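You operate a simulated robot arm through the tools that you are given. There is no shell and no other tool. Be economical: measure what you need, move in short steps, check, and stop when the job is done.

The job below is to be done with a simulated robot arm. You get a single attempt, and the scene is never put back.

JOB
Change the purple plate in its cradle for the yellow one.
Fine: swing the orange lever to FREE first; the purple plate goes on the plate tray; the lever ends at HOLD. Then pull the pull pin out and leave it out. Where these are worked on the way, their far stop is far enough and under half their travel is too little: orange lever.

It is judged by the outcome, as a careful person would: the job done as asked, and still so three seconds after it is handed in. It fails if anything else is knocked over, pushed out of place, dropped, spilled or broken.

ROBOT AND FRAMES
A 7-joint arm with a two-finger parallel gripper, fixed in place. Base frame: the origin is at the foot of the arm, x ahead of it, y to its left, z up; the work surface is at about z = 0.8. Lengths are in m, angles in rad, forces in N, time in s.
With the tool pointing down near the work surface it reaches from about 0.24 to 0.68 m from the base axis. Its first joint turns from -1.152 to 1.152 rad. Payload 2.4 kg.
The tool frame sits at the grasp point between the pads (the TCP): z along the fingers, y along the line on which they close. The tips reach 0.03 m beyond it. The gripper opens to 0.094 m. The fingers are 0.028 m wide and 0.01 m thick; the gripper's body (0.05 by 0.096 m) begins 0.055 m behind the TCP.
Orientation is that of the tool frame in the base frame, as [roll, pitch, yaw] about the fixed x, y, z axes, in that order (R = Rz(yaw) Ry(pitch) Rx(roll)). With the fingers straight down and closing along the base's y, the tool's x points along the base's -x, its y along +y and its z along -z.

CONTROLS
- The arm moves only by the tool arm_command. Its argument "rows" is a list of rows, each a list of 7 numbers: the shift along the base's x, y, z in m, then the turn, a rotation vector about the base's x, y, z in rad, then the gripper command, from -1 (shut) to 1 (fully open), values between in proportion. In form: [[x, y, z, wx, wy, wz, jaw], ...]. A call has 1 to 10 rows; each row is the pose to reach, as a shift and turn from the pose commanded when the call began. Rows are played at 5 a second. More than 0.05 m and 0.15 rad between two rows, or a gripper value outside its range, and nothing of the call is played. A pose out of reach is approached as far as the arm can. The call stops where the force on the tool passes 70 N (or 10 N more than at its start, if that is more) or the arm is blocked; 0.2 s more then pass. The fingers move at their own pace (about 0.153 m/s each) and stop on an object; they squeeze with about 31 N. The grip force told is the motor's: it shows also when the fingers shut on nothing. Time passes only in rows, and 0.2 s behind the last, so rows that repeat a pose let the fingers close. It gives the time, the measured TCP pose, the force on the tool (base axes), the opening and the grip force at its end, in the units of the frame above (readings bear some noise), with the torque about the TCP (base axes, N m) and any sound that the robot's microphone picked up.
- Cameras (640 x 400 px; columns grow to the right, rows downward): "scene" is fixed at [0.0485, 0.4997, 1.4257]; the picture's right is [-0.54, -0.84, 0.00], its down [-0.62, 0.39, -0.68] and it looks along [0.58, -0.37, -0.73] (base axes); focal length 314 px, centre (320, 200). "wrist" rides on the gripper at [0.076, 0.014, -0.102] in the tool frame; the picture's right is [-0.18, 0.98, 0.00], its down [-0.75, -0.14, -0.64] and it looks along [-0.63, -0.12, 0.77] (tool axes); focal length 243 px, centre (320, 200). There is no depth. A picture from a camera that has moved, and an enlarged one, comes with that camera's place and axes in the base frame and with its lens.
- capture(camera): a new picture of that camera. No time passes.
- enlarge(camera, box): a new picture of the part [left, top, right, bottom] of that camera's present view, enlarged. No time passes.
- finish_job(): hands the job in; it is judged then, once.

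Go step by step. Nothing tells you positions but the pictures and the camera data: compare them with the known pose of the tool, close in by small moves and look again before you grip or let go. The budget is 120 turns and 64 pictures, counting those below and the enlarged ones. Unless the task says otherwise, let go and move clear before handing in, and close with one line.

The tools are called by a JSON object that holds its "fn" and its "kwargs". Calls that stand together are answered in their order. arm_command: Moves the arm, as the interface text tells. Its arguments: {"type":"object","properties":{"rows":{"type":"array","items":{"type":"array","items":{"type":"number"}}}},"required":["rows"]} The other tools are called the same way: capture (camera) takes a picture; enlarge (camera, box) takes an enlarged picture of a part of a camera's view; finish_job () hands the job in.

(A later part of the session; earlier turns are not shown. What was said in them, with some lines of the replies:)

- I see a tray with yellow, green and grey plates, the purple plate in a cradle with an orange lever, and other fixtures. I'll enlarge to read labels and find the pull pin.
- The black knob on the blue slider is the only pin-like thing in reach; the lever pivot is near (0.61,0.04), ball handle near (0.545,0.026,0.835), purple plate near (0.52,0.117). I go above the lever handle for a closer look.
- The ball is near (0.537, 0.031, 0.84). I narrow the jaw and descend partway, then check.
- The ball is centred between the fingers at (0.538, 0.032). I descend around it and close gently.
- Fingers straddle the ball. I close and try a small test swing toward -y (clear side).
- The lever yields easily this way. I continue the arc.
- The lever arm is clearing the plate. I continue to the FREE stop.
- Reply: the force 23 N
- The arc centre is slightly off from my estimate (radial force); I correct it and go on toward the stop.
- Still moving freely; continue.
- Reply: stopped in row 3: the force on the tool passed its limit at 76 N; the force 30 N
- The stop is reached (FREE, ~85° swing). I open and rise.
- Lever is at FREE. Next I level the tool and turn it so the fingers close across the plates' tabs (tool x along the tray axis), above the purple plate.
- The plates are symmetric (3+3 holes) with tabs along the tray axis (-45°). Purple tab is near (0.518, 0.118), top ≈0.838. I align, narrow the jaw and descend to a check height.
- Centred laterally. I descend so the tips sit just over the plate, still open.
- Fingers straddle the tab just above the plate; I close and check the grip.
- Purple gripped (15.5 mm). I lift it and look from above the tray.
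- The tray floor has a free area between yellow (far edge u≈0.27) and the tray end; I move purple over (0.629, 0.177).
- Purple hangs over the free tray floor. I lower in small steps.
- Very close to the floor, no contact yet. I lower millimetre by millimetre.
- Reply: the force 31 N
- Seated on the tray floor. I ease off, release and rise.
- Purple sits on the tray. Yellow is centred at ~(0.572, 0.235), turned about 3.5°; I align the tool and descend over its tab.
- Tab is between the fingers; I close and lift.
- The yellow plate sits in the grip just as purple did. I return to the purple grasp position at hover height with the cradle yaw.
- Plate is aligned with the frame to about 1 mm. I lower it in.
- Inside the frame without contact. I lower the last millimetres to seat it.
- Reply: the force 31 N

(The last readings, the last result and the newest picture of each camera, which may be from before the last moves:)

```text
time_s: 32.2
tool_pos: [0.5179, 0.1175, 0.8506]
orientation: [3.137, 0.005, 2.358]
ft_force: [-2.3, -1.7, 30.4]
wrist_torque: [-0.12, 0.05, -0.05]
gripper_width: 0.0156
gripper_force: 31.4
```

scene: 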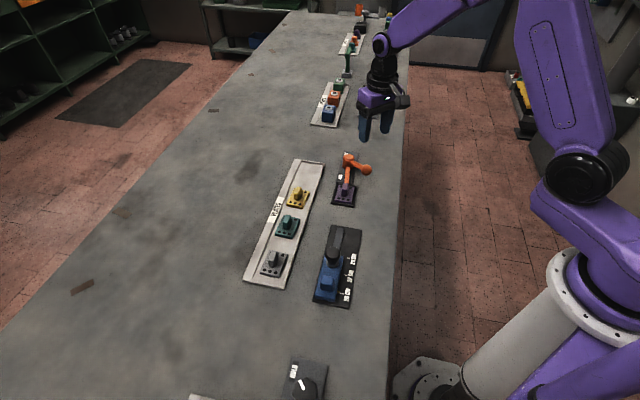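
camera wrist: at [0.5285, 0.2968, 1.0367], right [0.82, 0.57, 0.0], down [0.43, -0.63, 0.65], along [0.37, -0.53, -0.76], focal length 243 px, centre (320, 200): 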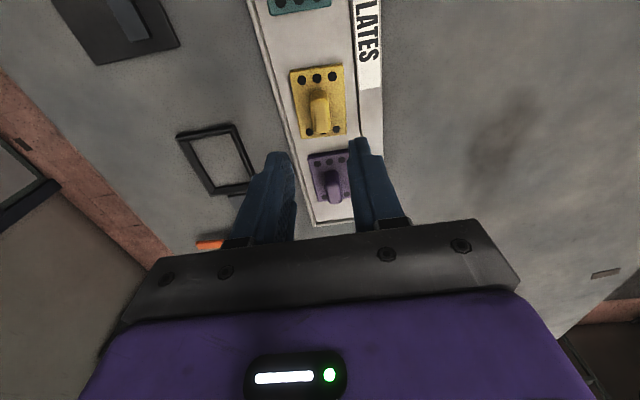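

Seated with 30 N contact. I release, rise and check.

{"fn": "arm_command", "kwargs": {"rows": [[0, 0, 0.001, 0, 0, 0, -1], [0, 0, 0.001, 0, 0, 0, -0.25], [0, 0, 0.001, 0, 0, 0, -0.25], [0, 0, 0.03, 0, 0, 0, -0.25], [0, 0, 0.07, 0, 0, 0, -0.25], [0, 0, 0.11, 0, 0, 0, 0.0], [0, 0, 0.11, 0, 0, 0, 0.0]]}}

{"fn": "enlarge", "kwargs": {"camera": "wrist", "box": [270, 30, 370, 250]}}

{"fn": "enlarge", "kwargs": {"camera": "scene", "box": [270, 130, 400, 220]}}

```text
time_s: 33.8
tool_pos: [0.5196, 0.1162, 0.9598]
orientation: [3.141, 0.005, 2.36]
ft_force: [0.3, -0.9, 0.5]
wrist_torque: [-0.02, -0.02, 0.0]
gripper_width: 0.047
gripper_force: 0.1
```

```text
1.82 times, centred on (320, 140) of wrist
camera zoom: at [0.4748, 0.1811, 1.0629], right [0.82, 0.57, 0.0], down [0.43, -0.63, 0.65], along [0.37, -0.53, -0.76], focal length 441 px, centre (320, 309)
```

zoom: 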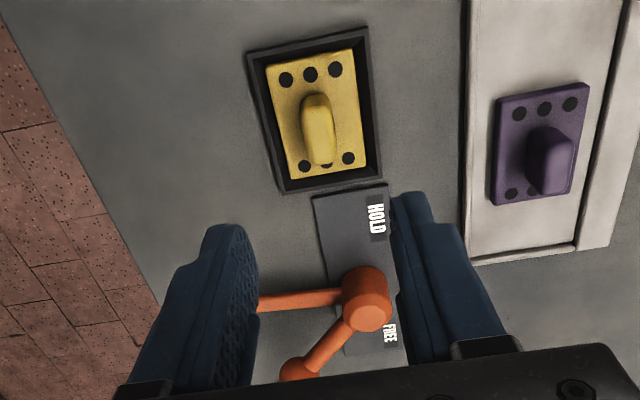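

```text
4.44 times, centred on (335, 175) of scene
camera zoom: at [0.0484, 0.4997, 1.4257], right [-0.54, -0.84, 0.0], down [-0.62, 0.39, -0.68], along [0.58, -0.37, -0.73], focal length 1395 px, centre (253, 311)
```

zoom: 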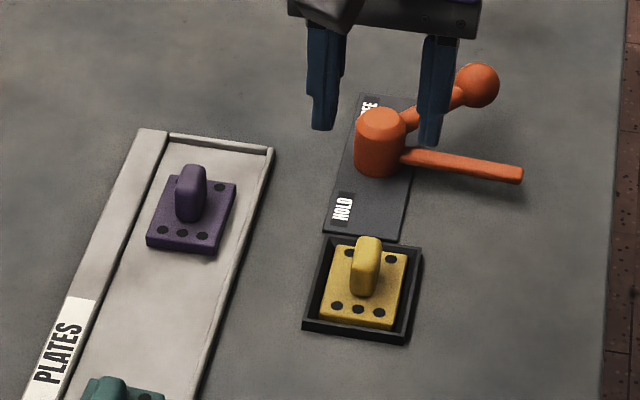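

Yellow is seated. The ball is at ~(0.606,-0.033); I turn the tool back to the lever's FREE grip yaw and move above it.

{"fn": "arm_command", "kwargs": {"rows": [[0, 0, 0, 0, 0, 0.14, 0], [0, 0, 0, 0, 0, 0.28, 0], [0, 0, 0, 0, 0, 0.42, 0], [0, 0, 0, 0, 0, 0.56, 0], [0.017, -0.03, 0, 0, 0, 0.7, 0], [0.034, -0.06, 0, 0, 0, 0.84, 0], [0.051, -0.09, 0, 0, 0, 0.98, 0], [0.068, -0.12, 0, 0, 0, 1.12, 0], [0.087, -0.15, 0, 0, 0, 1.26, 0], [0.087, -0.15, 0, 0, 0, 1.4, 0]]}}

{"fn": "arm_command", "kwargs": {"rows": [[0, 0, 0, 0, 0, 0.14, 0], [0, 0, 0, 0, 0, 0.28, 0], [0, 0, 0, 0, 0, 0.42, 0], [0, 0, 0, 0, 0, 0.56, 0], [0, 0, 0, 0, 0, 0.7, 0], [0, 0, 0, 0, 0, 0.84, 0], [0, 0, 0, 0, 0, 0.98, 0], [0, 0, -0.03, 0, 0, 1.043, -0.1], [0, 0, -0.05, 0, 0, 1.043, -0.1], [0, 0, -0.05, 0, 0, 1.043, -0.1]]}}

{"fn": "capture", "kwargs": {"camera": "wrist"}}

```text
time_s: 36.0
tool_pos: [0.6054, -0.0337, 0.9585]
orientation: [3.14, 0.004, -2.525]
ft_force: [-0.8, 0.4, 0.8]
wrist_torque: [0.03, 0.01, 0.01]
gripper_width: 0.0468
gripper_force: 0.1
```

```text
time_s: 38.2
tool_pos: [0.6047, -0.0338, 0.9074]
orientation: [3.14, 0.005, -1.482]
ft_force: [-0.1, 0.4, 1.1]
wrist_torque: [-0.03, -0.02, -0.03]
gripper_width: 0.0425
gripper_force: 0.0
```

```text
21 pictures are left
camera wrist: at [0.5981, -0.1117, 1.0109], right [-1.0, 0.1, 0.0], down [0.07, 0.76, 0.65], along [0.06, 0.64, -0.76], focal length 243 px, centre (320, 200)
```

wrist: 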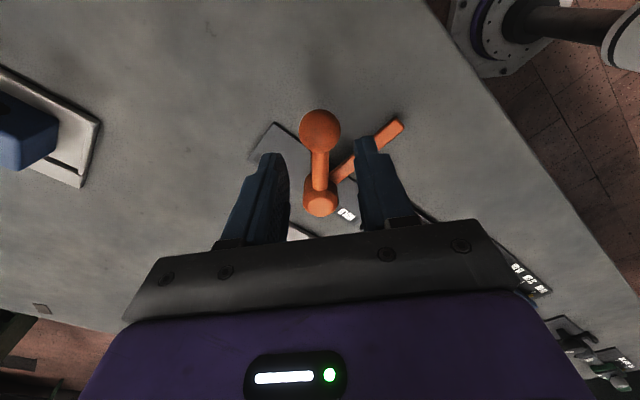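

Ball centred. Descend, grip and swing back in two halves.

{"fn": "arm_command", "kwargs": {"rows": [[0, 0, -0.035, 0, 0, 0, -0.1], [0, 0, -0.067, 0, 0, 0, -0.1], [0, 0, -0.067, 0, 0, 0, -1], [0, 0, -0.067, 0, 0, 0, -1], [0, 0, -0.067, 0, 0, 0, -1]]}}

{"fn": "arm_command", "kwargs": {"rows": [[-0.0097, 0.0008, 0, 0, 0, -0.14, -1], [-0.0192, 0.003, 0, 0, 0, -0.28, -1], [-0.0285, 0.0065, 0, 0, 0, -0.42, -1], [-0.037, 0.0112, 0, 0, 0, -0.56, -1], [-0.0448, 0.0171, 0, 0, 0, -0.7, -1], [-0.0517, 0.024, 0, 0, 0, -0.84, -1], [-0.0517, 0.024, 0, 0, 0, -0.84, -1]]}}

```text
time_s: 39.4
tool_pos: [0.604, -0.0338, 0.8431]
orientation: [-3.14, 0.004, -1.482]
ft_force: [-2.9, -3.7, 21.4]
wrist_torque: [-0.17, 0.18, 0.21]
gripper_width: 0.0304
gripper_force: 45.0
```

```text
time_s: 41.0
tool_pos: [0.5555, -0.008, 0.8428]
orientation: [-3.139, 0.007, -2.321]
ft_force: [11.2, 15.8, 10.3]
wrist_torque: [-0.1, 0.16, 0.35]
gripper_width: 0.03
gripper_force: 45.3
```

Moving well. I continue toward HOLD, with a small inward correction.

{"fn": "arm_command", "kwargs": {"rows": [[-0.0045, 0.0088, 0, 0, 0, -0.14, -1], [-0.0092, 0.017, 0, 0, 0, -0.28, -1], [-0.0127, 0.0258, 0, 0, 0, -0.42, -1], [-0.0149, 0.035, 0, 0, 0, -0.56, -1], [-0.0149, 0.035, 0, 0, 0, -0.56, -1]]}}

{"fn": "enlarge", "kwargs": {"camera": "scene", "box": [310, 130, 410, 220]}}

```text
time_s: 42.2
tool_pos: [0.5395, 0.0251, 0.8428]
orientation: [3.139, 0.004, -2.886]
ft_force: [8.3, 3.6, 6.7]
wrist_torque: [-0.1, 0.17, -0.01]
gripper_width: 0.0303
gripper_force: 44.3
```

```text
4.44 times, centred on (360, 175) of scene
camera zoom: at [0.0485, 0.4998, 1.4257], right [-0.54, -0.84, 0.0], down [-0.62, 0.39, -0.68], along [0.58, -0.37, -0.73], focal length 1395 px, centre (142, 311)
```

zoom: 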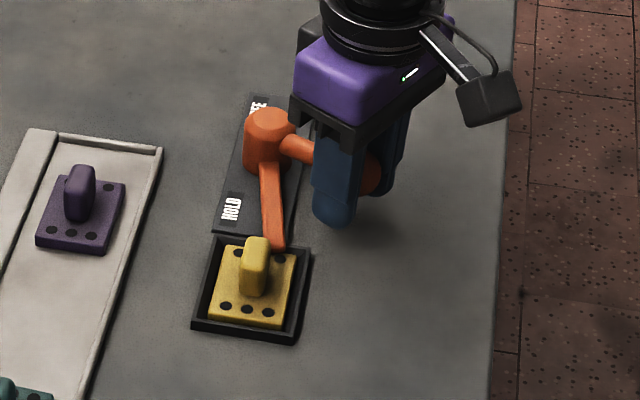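

Nearly at HOLD; I push on to the stop.

{"fn": "arm_command", "kwargs": {"rows": [[-0.0005, 0.004, 0, 0, 0, -0.06, -1], [-0.0008, 0.008, 0, 0, 0, -0.12, -1], [-0.0008, 0.011, 0, 0, 0, -0.14, -1], [-0.0008, 0.013, 0, 0, 0, -0.14, -1], [-0.0008, 0.013, 0, 0, 0, -0.14, -1]]}}

{"fn": "enlarge", "kwargs": {"camera": "scene", "box": [310, 130, 410, 220]}}

```text
time_s: 43.4
tool_pos: [0.5372, 0.0338, 0.8433]
orientation: [3.141, 0.003, -3.032]
ft_force: [-1.1, -32.3, 25.4]
wrist_torque: [-0.18, 0.01, 0.02]
gripper_width: 0.0304
gripper_force: 45.0
```

```text
4.44 times, centred on (360, 175) of scene
camera zoom: at [0.048, 0.4989, 1.426], right [-0.54, -0.84, 0.0], down [-0.62, 0.39, -0.68], along [0.58, -0.37, -0.73], focal length 1395 px, centre (142, 311)
```

zoom: 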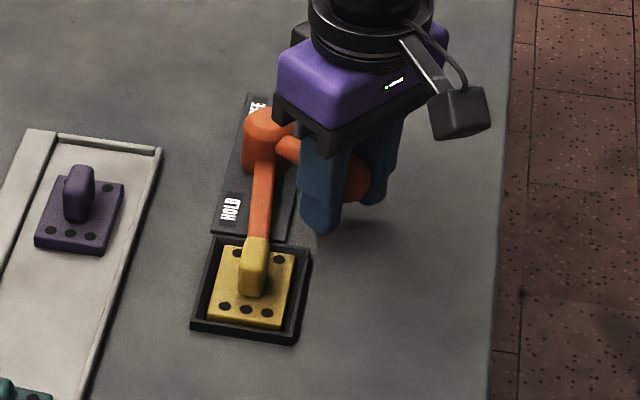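

Lever is at the HOLD stop, as at the start. I release, rise, and go over to the black knob on the blue slider.

{"fn": "arm_command", "kwargs": {"rows": [[0, 0, 0, 0, 0, 0, -0.1], [0, 0, 0, 0, 0, 0, -0.1], [0, 0, 0.04, 0, 0, 0, -0.1], [0, 0, 0.08, 0, 0, 0, -0.1], [-0.02, 0.02, 0.12, 0, 0, 0, 0], [-0.045, 0.05, 0.15, 0, 0, 0, 0], [-0.07, 0.085, 0.16, 0, 0, 0, 0], [-0.1, 0.12, 0.16, 0, 0, 0, 0], [-0.13, 0.155, 0.16, 0, 0, 0, 0], [-0.16, 0.19, 0.16, 0, 0, 0, 0]]}}

{"fn": "capture", "kwargs": {"camera": "wrist"}}

{"fn": "enlarge", "kwargs": {"camera": "scene", "box": [290, 150, 400, 320]}}

```text
time_s: 45.6
tool_pos: [0.3749, 0.2289, 1.0035]
orientation: [3.14, 0.006, -3.022]
ft_force: [-0.2, 0.2, -0.3]
wrist_torque: [-0.04, -0.01, 0.0]
gripper_width: 0.0471
gripper_force: 0.1
```

```text
18 pictures are left
camera wrist: at [0.2981, 0.2345, 1.1061], right [0.07, 1.0, 0.0], down [0.76, -0.05, 0.65], along [0.64, -0.04, -0.76], focal length 243 px, centre (320, 200)
```

wrist: 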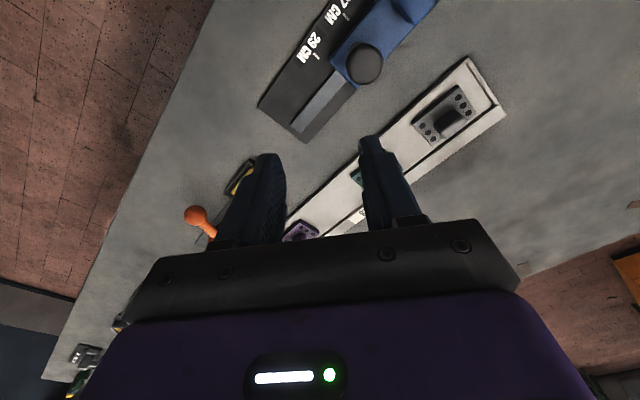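

```text
2.35 times, centred on (345, 235) of scene
camera zoom: at [0.0485, 0.4997, 1.4257], right [-0.54, -0.84, 0.0], down [-0.62, 0.39, -0.68], along [0.58, -0.37, -0.73], focal length 739 px, centre (261, 118)
```

zoom: 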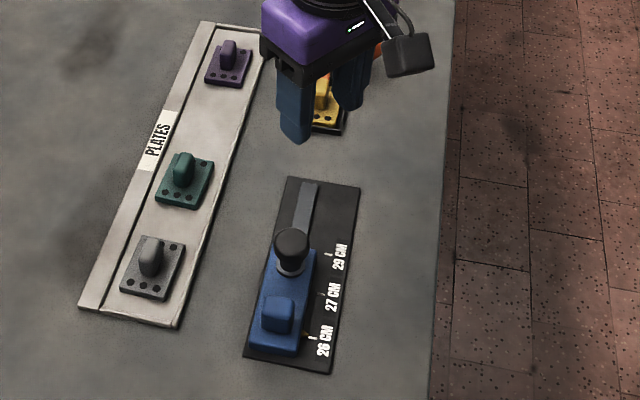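

The mushroom knob (pull pin) is near (0.351, 0.273), top ≈0.85. I move above it for a closer look.

{"fn": "arm_command", "kwargs": {"rows": [[-0.012, 0.022, -0.03, 0, 0, 0, 0.25], [-0.024, 0.044, -0.06, 0, 0, 0, 0.25], [-0.024, 0.044, -0.08, 0, 0, 0, 0.25], [-0.024, 0.044, -0.08, 0, 0, 0, 0.25]]}}

{"fn": "capture", "kwargs": {"camera": "wrist"}}

{"fn": "enlarge", "kwargs": {"camera": "scene", "box": [300, 210, 380, 310]}}

```text
time_s: 46.6
tool_pos: [0.353, 0.2724, 0.9233]
orientation: [3.138, 0.004, -3.021]
ft_force: [-1.1, 0.0, 0.3]
wrist_torque: [0.0, -0.03, 0.0]
gripper_width: 0.0588
gripper_force: 0.2
```

```text
16 pictures are left
camera wrist: at [0.275, 0.2774, 1.026], right [0.07, 1.0, 0.0], down [0.76, -0.05, 0.65], along [0.64, -0.04, -0.76], focal length 243 px, centre (320, 200)
```

wrist: 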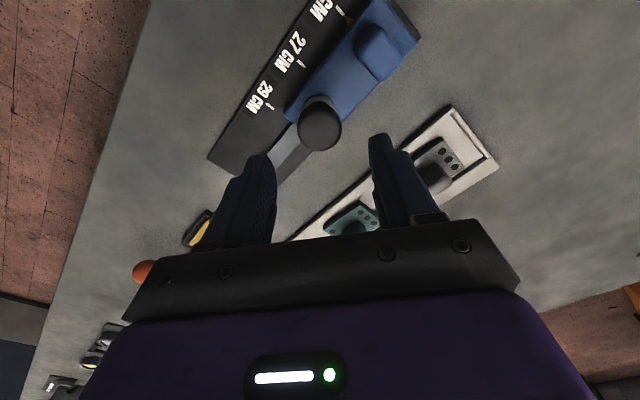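

```text
4.00 times, centred on (340, 260) of scene
camera zoom: at [0.0484, 0.4997, 1.4257], right [-0.54, -0.84, 0.0], down [-0.62, 0.39, -0.68], along [0.58, -0.37, -0.73], focal length 1256 px, centre (240, -40)
```

zoom: 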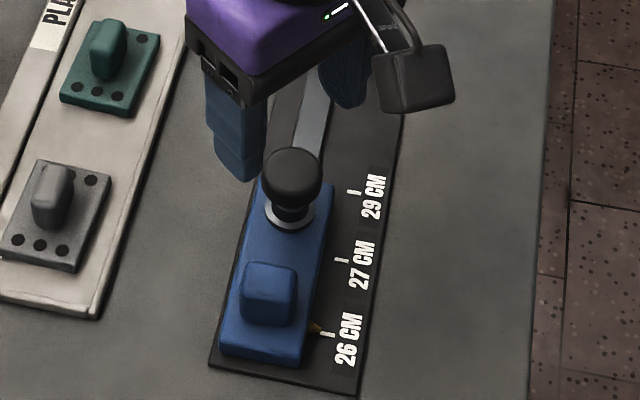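

Knob head centre ~ (0.353, 0.272, 0.846), 33 mm across. I descend around it, tips kept above the blue body.

{"fn": "arm_command", "kwargs": {"rows": [[0, -0.0005, -0.03, 0, 0, 0, 0.1], [0, -0.0005, -0.05, 0, 0, 0, 0.1], [0, -0.0005, -0.06, 0, 0, 0, 0.1], [0, -0.0005, -0.06, 0, 0, 0, 0.1]]}}

{"fn": "enlarge", "kwargs": {"camera": "scene", "box": [300, 200, 380, 300]}}

{"fn": "enlarge", "kwargs": {"camera": "wrist", "box": [220, 80, 420, 230]}}

```text
time_s: 47.6
tool_pos: [0.353, 0.2719, 0.8615]
orientation: [3.139, 0.005, -3.023]
ft_force: [-0.2, 0.3, 0.0]
wrist_torque: [-0.01, 0.02, -0.02]
gripper_width: 0.0517
gripper_force: 0.0
```

```text
4.00 times, centred on (340, 250) of scene
camera zoom: at [0.0485, 0.4997, 1.4257], right [-0.54, -0.84, 0.0], down [-0.62, 0.39, -0.68], along [0.58, -0.37, -0.73], focal length 1256 px, centre (240, 0)
```

zoom: 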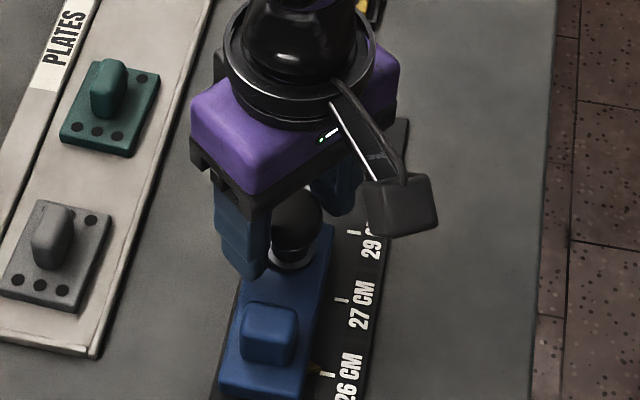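

```text
2.67 times, centred on (320, 155) of wrist
camera zoom: at [0.2754, 0.2766, 0.9652], right [0.07, 1.0, 0.0], down [0.76, -0.05, 0.65], along [0.64, -0.04, -0.76], focal length 647 px, centre (320, 320)
```

zoom: 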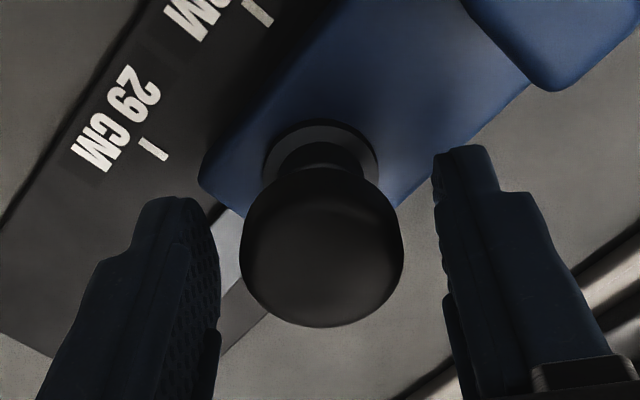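

Good placement; I close on the head and pull up gently.

{"fn": "arm_command", "kwargs": {"rows": [[0, 0, 0, 0, 0, 0, -1], [0, 0, 0, 0, 0, 0, -1], [0, 0, 0, 0, 0, 0, -1], [0, 0, 0.003, 0, 0, 0, -1], [0, 0, 0.006, 0, 0, 0, -1], [0, 0, 0.006, 0, 0, 0, -1]]}}

{"fn": "enlarge", "kwargs": {"camera": "wrist", "box": [220, 80, 420, 230]}}

```text
time_s: 49.0
tool_pos: [0.3536, 0.2728, 0.8684]
orientation: [3.141, 0.005, -3.023]
ft_force: [5.7, 4.3, -6.3]
wrist_torque: [0.06, -0.12, -0.03]
gripper_width: 0.0316
gripper_force: 44.5
```

```text
2.67 times, centred on (320, 155) of wrist
camera zoom: at [0.2757, 0.2769, 0.9718], right [0.07, 1.0, 0.0], down [0.76, -0.05, 0.65], along [0.64, -0.04, -0.76], focal length 647 px, centre (320, 320)
```

zoom: 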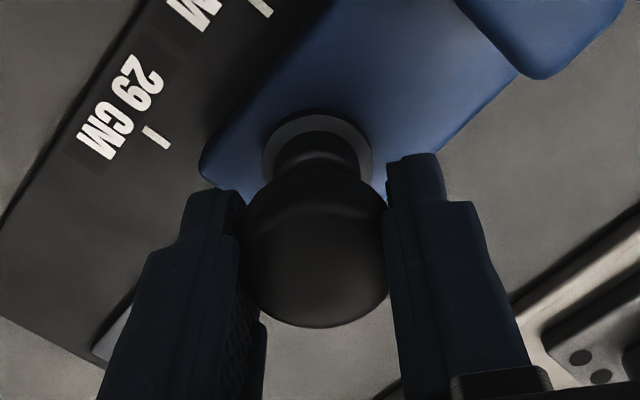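

The pin follows with little force. I pull on until its stop.

{"fn": "arm_command", "kwargs": {"rows": [[0, 0, 0.004, 0, 0, 0, -1], [0, 0, 0.008, 0, 0, 0, -1], [0, 0, 0.012, 0, 0, 0, -1], [0, 0, 0.012, 0, 0, 0, -1]]}}

{"fn": "enlarge", "kwargs": {"camera": "wrist", "box": [220, 80, 420, 230]}}

```text
time_s: 50.0
tool_pos: [0.3546, 0.2727, 0.8802]
orientation: [3.14, 0.006, -3.025]
ft_force: [4.0, 1.7, 1.7]
wrist_torque: [0.04, -0.03, -0.05]
gripper_width: 0.0316
gripper_force: 44.7
```

```text
2.67 times, centred on (320, 155) of wrist
camera zoom: at [0.2756, 0.2771, 0.9837], right [0.07, 1.0, 0.0], down [0.76, -0.05, 0.65], along [0.64, -0.04, -0.76], focal length 647 px, centre (320, 320)
```

zoom: 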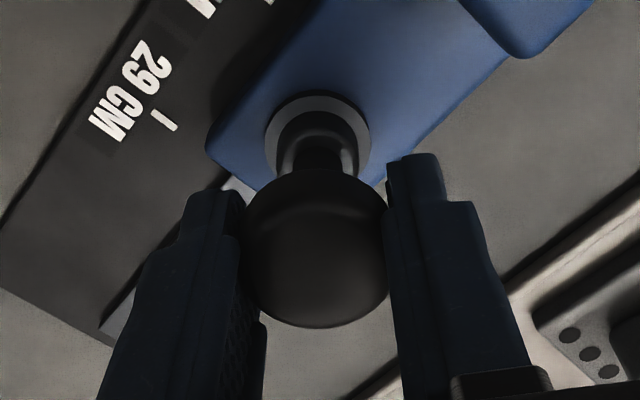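

{"fn": "arm_command", "kwargs": {"rows": [[0, 0, 0.004, 0, 0, 0, -1], [0, 0, 0.008, 0, 0, 0, -1], [0, 0, 0.012, 0, 0, 0, -1], [0, 0, 0.012, 0, 0, 0, -1]]}}

{"fn": "enlarge", "kwargs": {"camera": "wrist", "box": [220, 80, 420, 230]}}

```text
time_s: 51.0
tool_pos: [0.3521, 0.2727, 0.8918]
orientation: [-3.139, -0.001, -3.021]
ft_force: [2.7, 5.7, -43.9]
wrist_torque: [0.07, -0.1, -0.02]
gripper_width: 0.0318
gripper_force: 45.0
```

```text
2.67 times, centred on (320, 155) of wrist
camera zoom: at [0.2748, 0.2774, 0.9954], right [0.06, 1.0, 0.0], down [0.76, -0.05, 0.64], along [0.64, -0.04, -0.77], focal length 647 px, centre (320, 320)
```

zoom: 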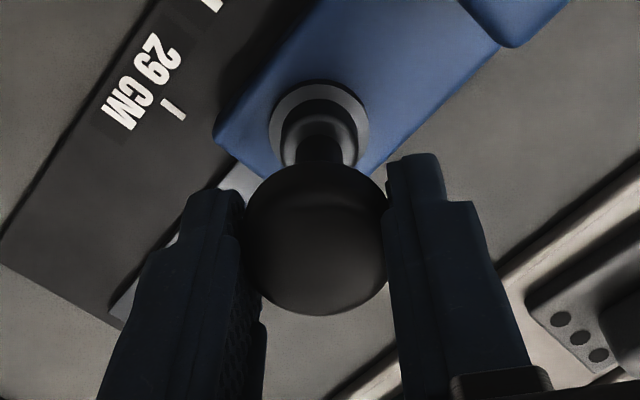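

A firm stop after ~28 mm with no spring before it. I ease off slightly, open, and see if it stays out.

{"fn": "arm_command", "kwargs": {"rows": [[0, 0, -0.0015, 0, 0, 0, -1], [0, 0, -0.0015, 0, 0, 0, 0.1], [0, 0, -0.0015, 0, 0, 0, 0.1], [0, 0, 0.03, 0, 0, 0, 0.1], [0, 0, 0.07, 0, 0, 0, 0.1], [0, 0, 0.11, 0, 0, 0, 0.1], [0, 0, 0.11, 0, 0, 0, 0.1]]}}

{"fn": "enlarge", "kwargs": {"camera": "scene", "box": [300, 200, 380, 300]}}

```text
time_s: 52.6
tool_pos: [0.3538, 0.2724, 1.0033]
orientation: [3.14, 0.004, -3.023]
ft_force: [-0.4, 0.2, 0.0]
wrist_torque: [-0.03, -0.02, 0.03]
gripper_width: 0.0515
gripper_force: 0.1
```

```text
4.00 times, centred on (340, 250) of scene
camera zoom: at [0.0484, 0.4997, 1.4257], right [-0.54, -0.84, 0.0], down [-0.62, 0.39, -0.68], along [0.58, -0.37, -0.73], focal length 1256 px, centre (240, 0)
```

zoom: 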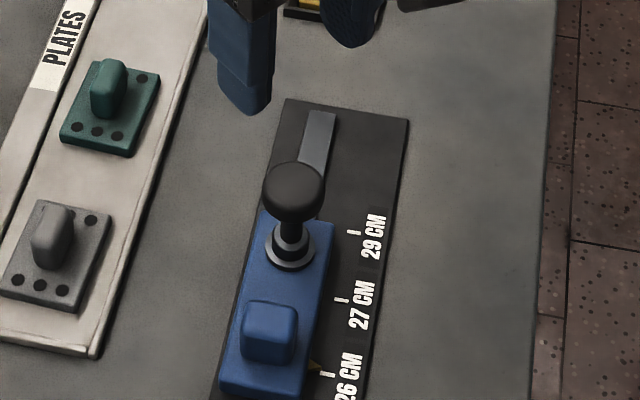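

The pin stands out and the slider hasn't moved. I move clear, wait a bit, and do a last check.

{"fn": "arm_command", "kwargs": {"rows": [[0, 0, 0.04, 0, 0, 0, 0.1], [-0.01, -0.03, 0.08, 0, 0, 0, 0.1], [-0.02, -0.06, 0.1, 0, 0, 0, 0.1], [-0.02, -0.09, 0.1, 0, 0, 0, 0.1], [-0.02, -0.12, 0.1, 0, 0, 0, 0.1], [-0.02, -0.12, 0.1, 0, 0, 0, 0.1], [-0.02, -0.12, 0.1, 0, 0, 0, 0.1], [-0.02, -0.12, 0.1, 0, 0, 0, 0.1], [-0.02, -0.12, 0.1, 0, 0, 0, 0.1]]}}

{"fn": "enlarge", "kwargs": {"camera": "scene", "box": [230, 130, 410, 320]}}

```text
refused: row 2 steps farther than a row can; nothing moved
```

```text
2.11 times, centred on (320, 225) of scene
camera zoom: at [0.0484, 0.4997, 1.4257], right [-0.54, -0.84, 0.0], down [-0.62, 0.39, -0.68], along [0.58, -0.37, -0.73], focal length 661 px, centre (320, 147)
```

zoom: 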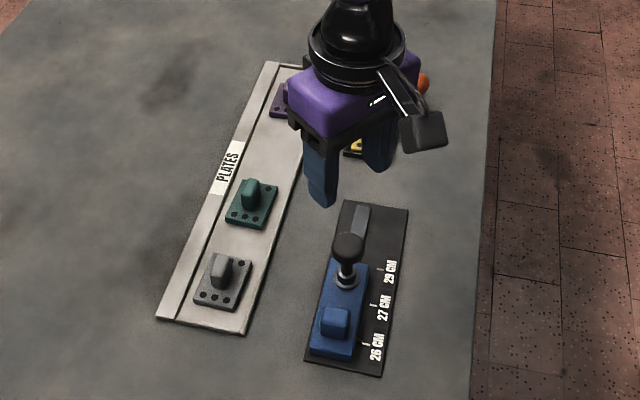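

That move was refused for too large a step; I repeat it with smaller ones.

{"fn": "arm_command", "kwargs": {"rows": [[0, 0, 0.04, 0, 0, 0, 0.1], [0, -0.02, 0.08, 0, 0, 0, 0.1], [0, -0.05, 0.1, 0, 0, 0, 0.1], [0, -0.09, 0.1, 0, 0, 0, 0.1], [0, -0.13, 0.1, 0, 0, 0, 0.1], [0, -0.17, 0.1, 0, 0, 0, 0.1], [0, -0.21, 0.1, 0, 0, 0, 0.1], [0, -0.21, 0.1, 0, 0, 0, 0.1], [0, -0.21, 0.1, 0, 0, 0, 0.1]]}}

{"fn": "enlarge", "kwargs": {"camera": "scene", "box": [230, 130, 410, 320]}}

```text
time_s: 54.6
tool_pos: [0.354, 0.0611, 1.0996]
orientation: [3.141, 0.006, -3.023]
ft_force: [0.0, -0.3, 0.6]
wrist_torque: [-0.01, -0.02, -0.02]
gripper_width: 0.0517
gripper_force: 0.1
```

```text
2.11 times, centred on (320, 225) of scene
camera zoom: at [0.0485, 0.4997, 1.4257], right [-0.54, -0.84, 0.0], down [-0.62, 0.39, -0.68], along [0.58, -0.37, -0.73], focal length 661 px, centre (320, 147)
```

zoom: 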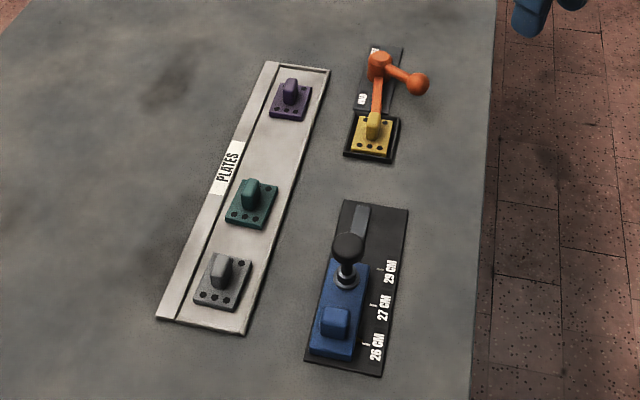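

Everything is as asked: yellow is in the cradle with the lever at HOLD, purple is on the tray, and the pin is out and staying out. I hand in.

{"fn": "finish_job", "kwargs": {}}

```text
The job is handed in.
```

The yellow plate is in the cradle with the orange lever back at HOLD, the purple plate is on the plate tray, and the pull pin is out to its stop. It was still out about 3 s after I let go.
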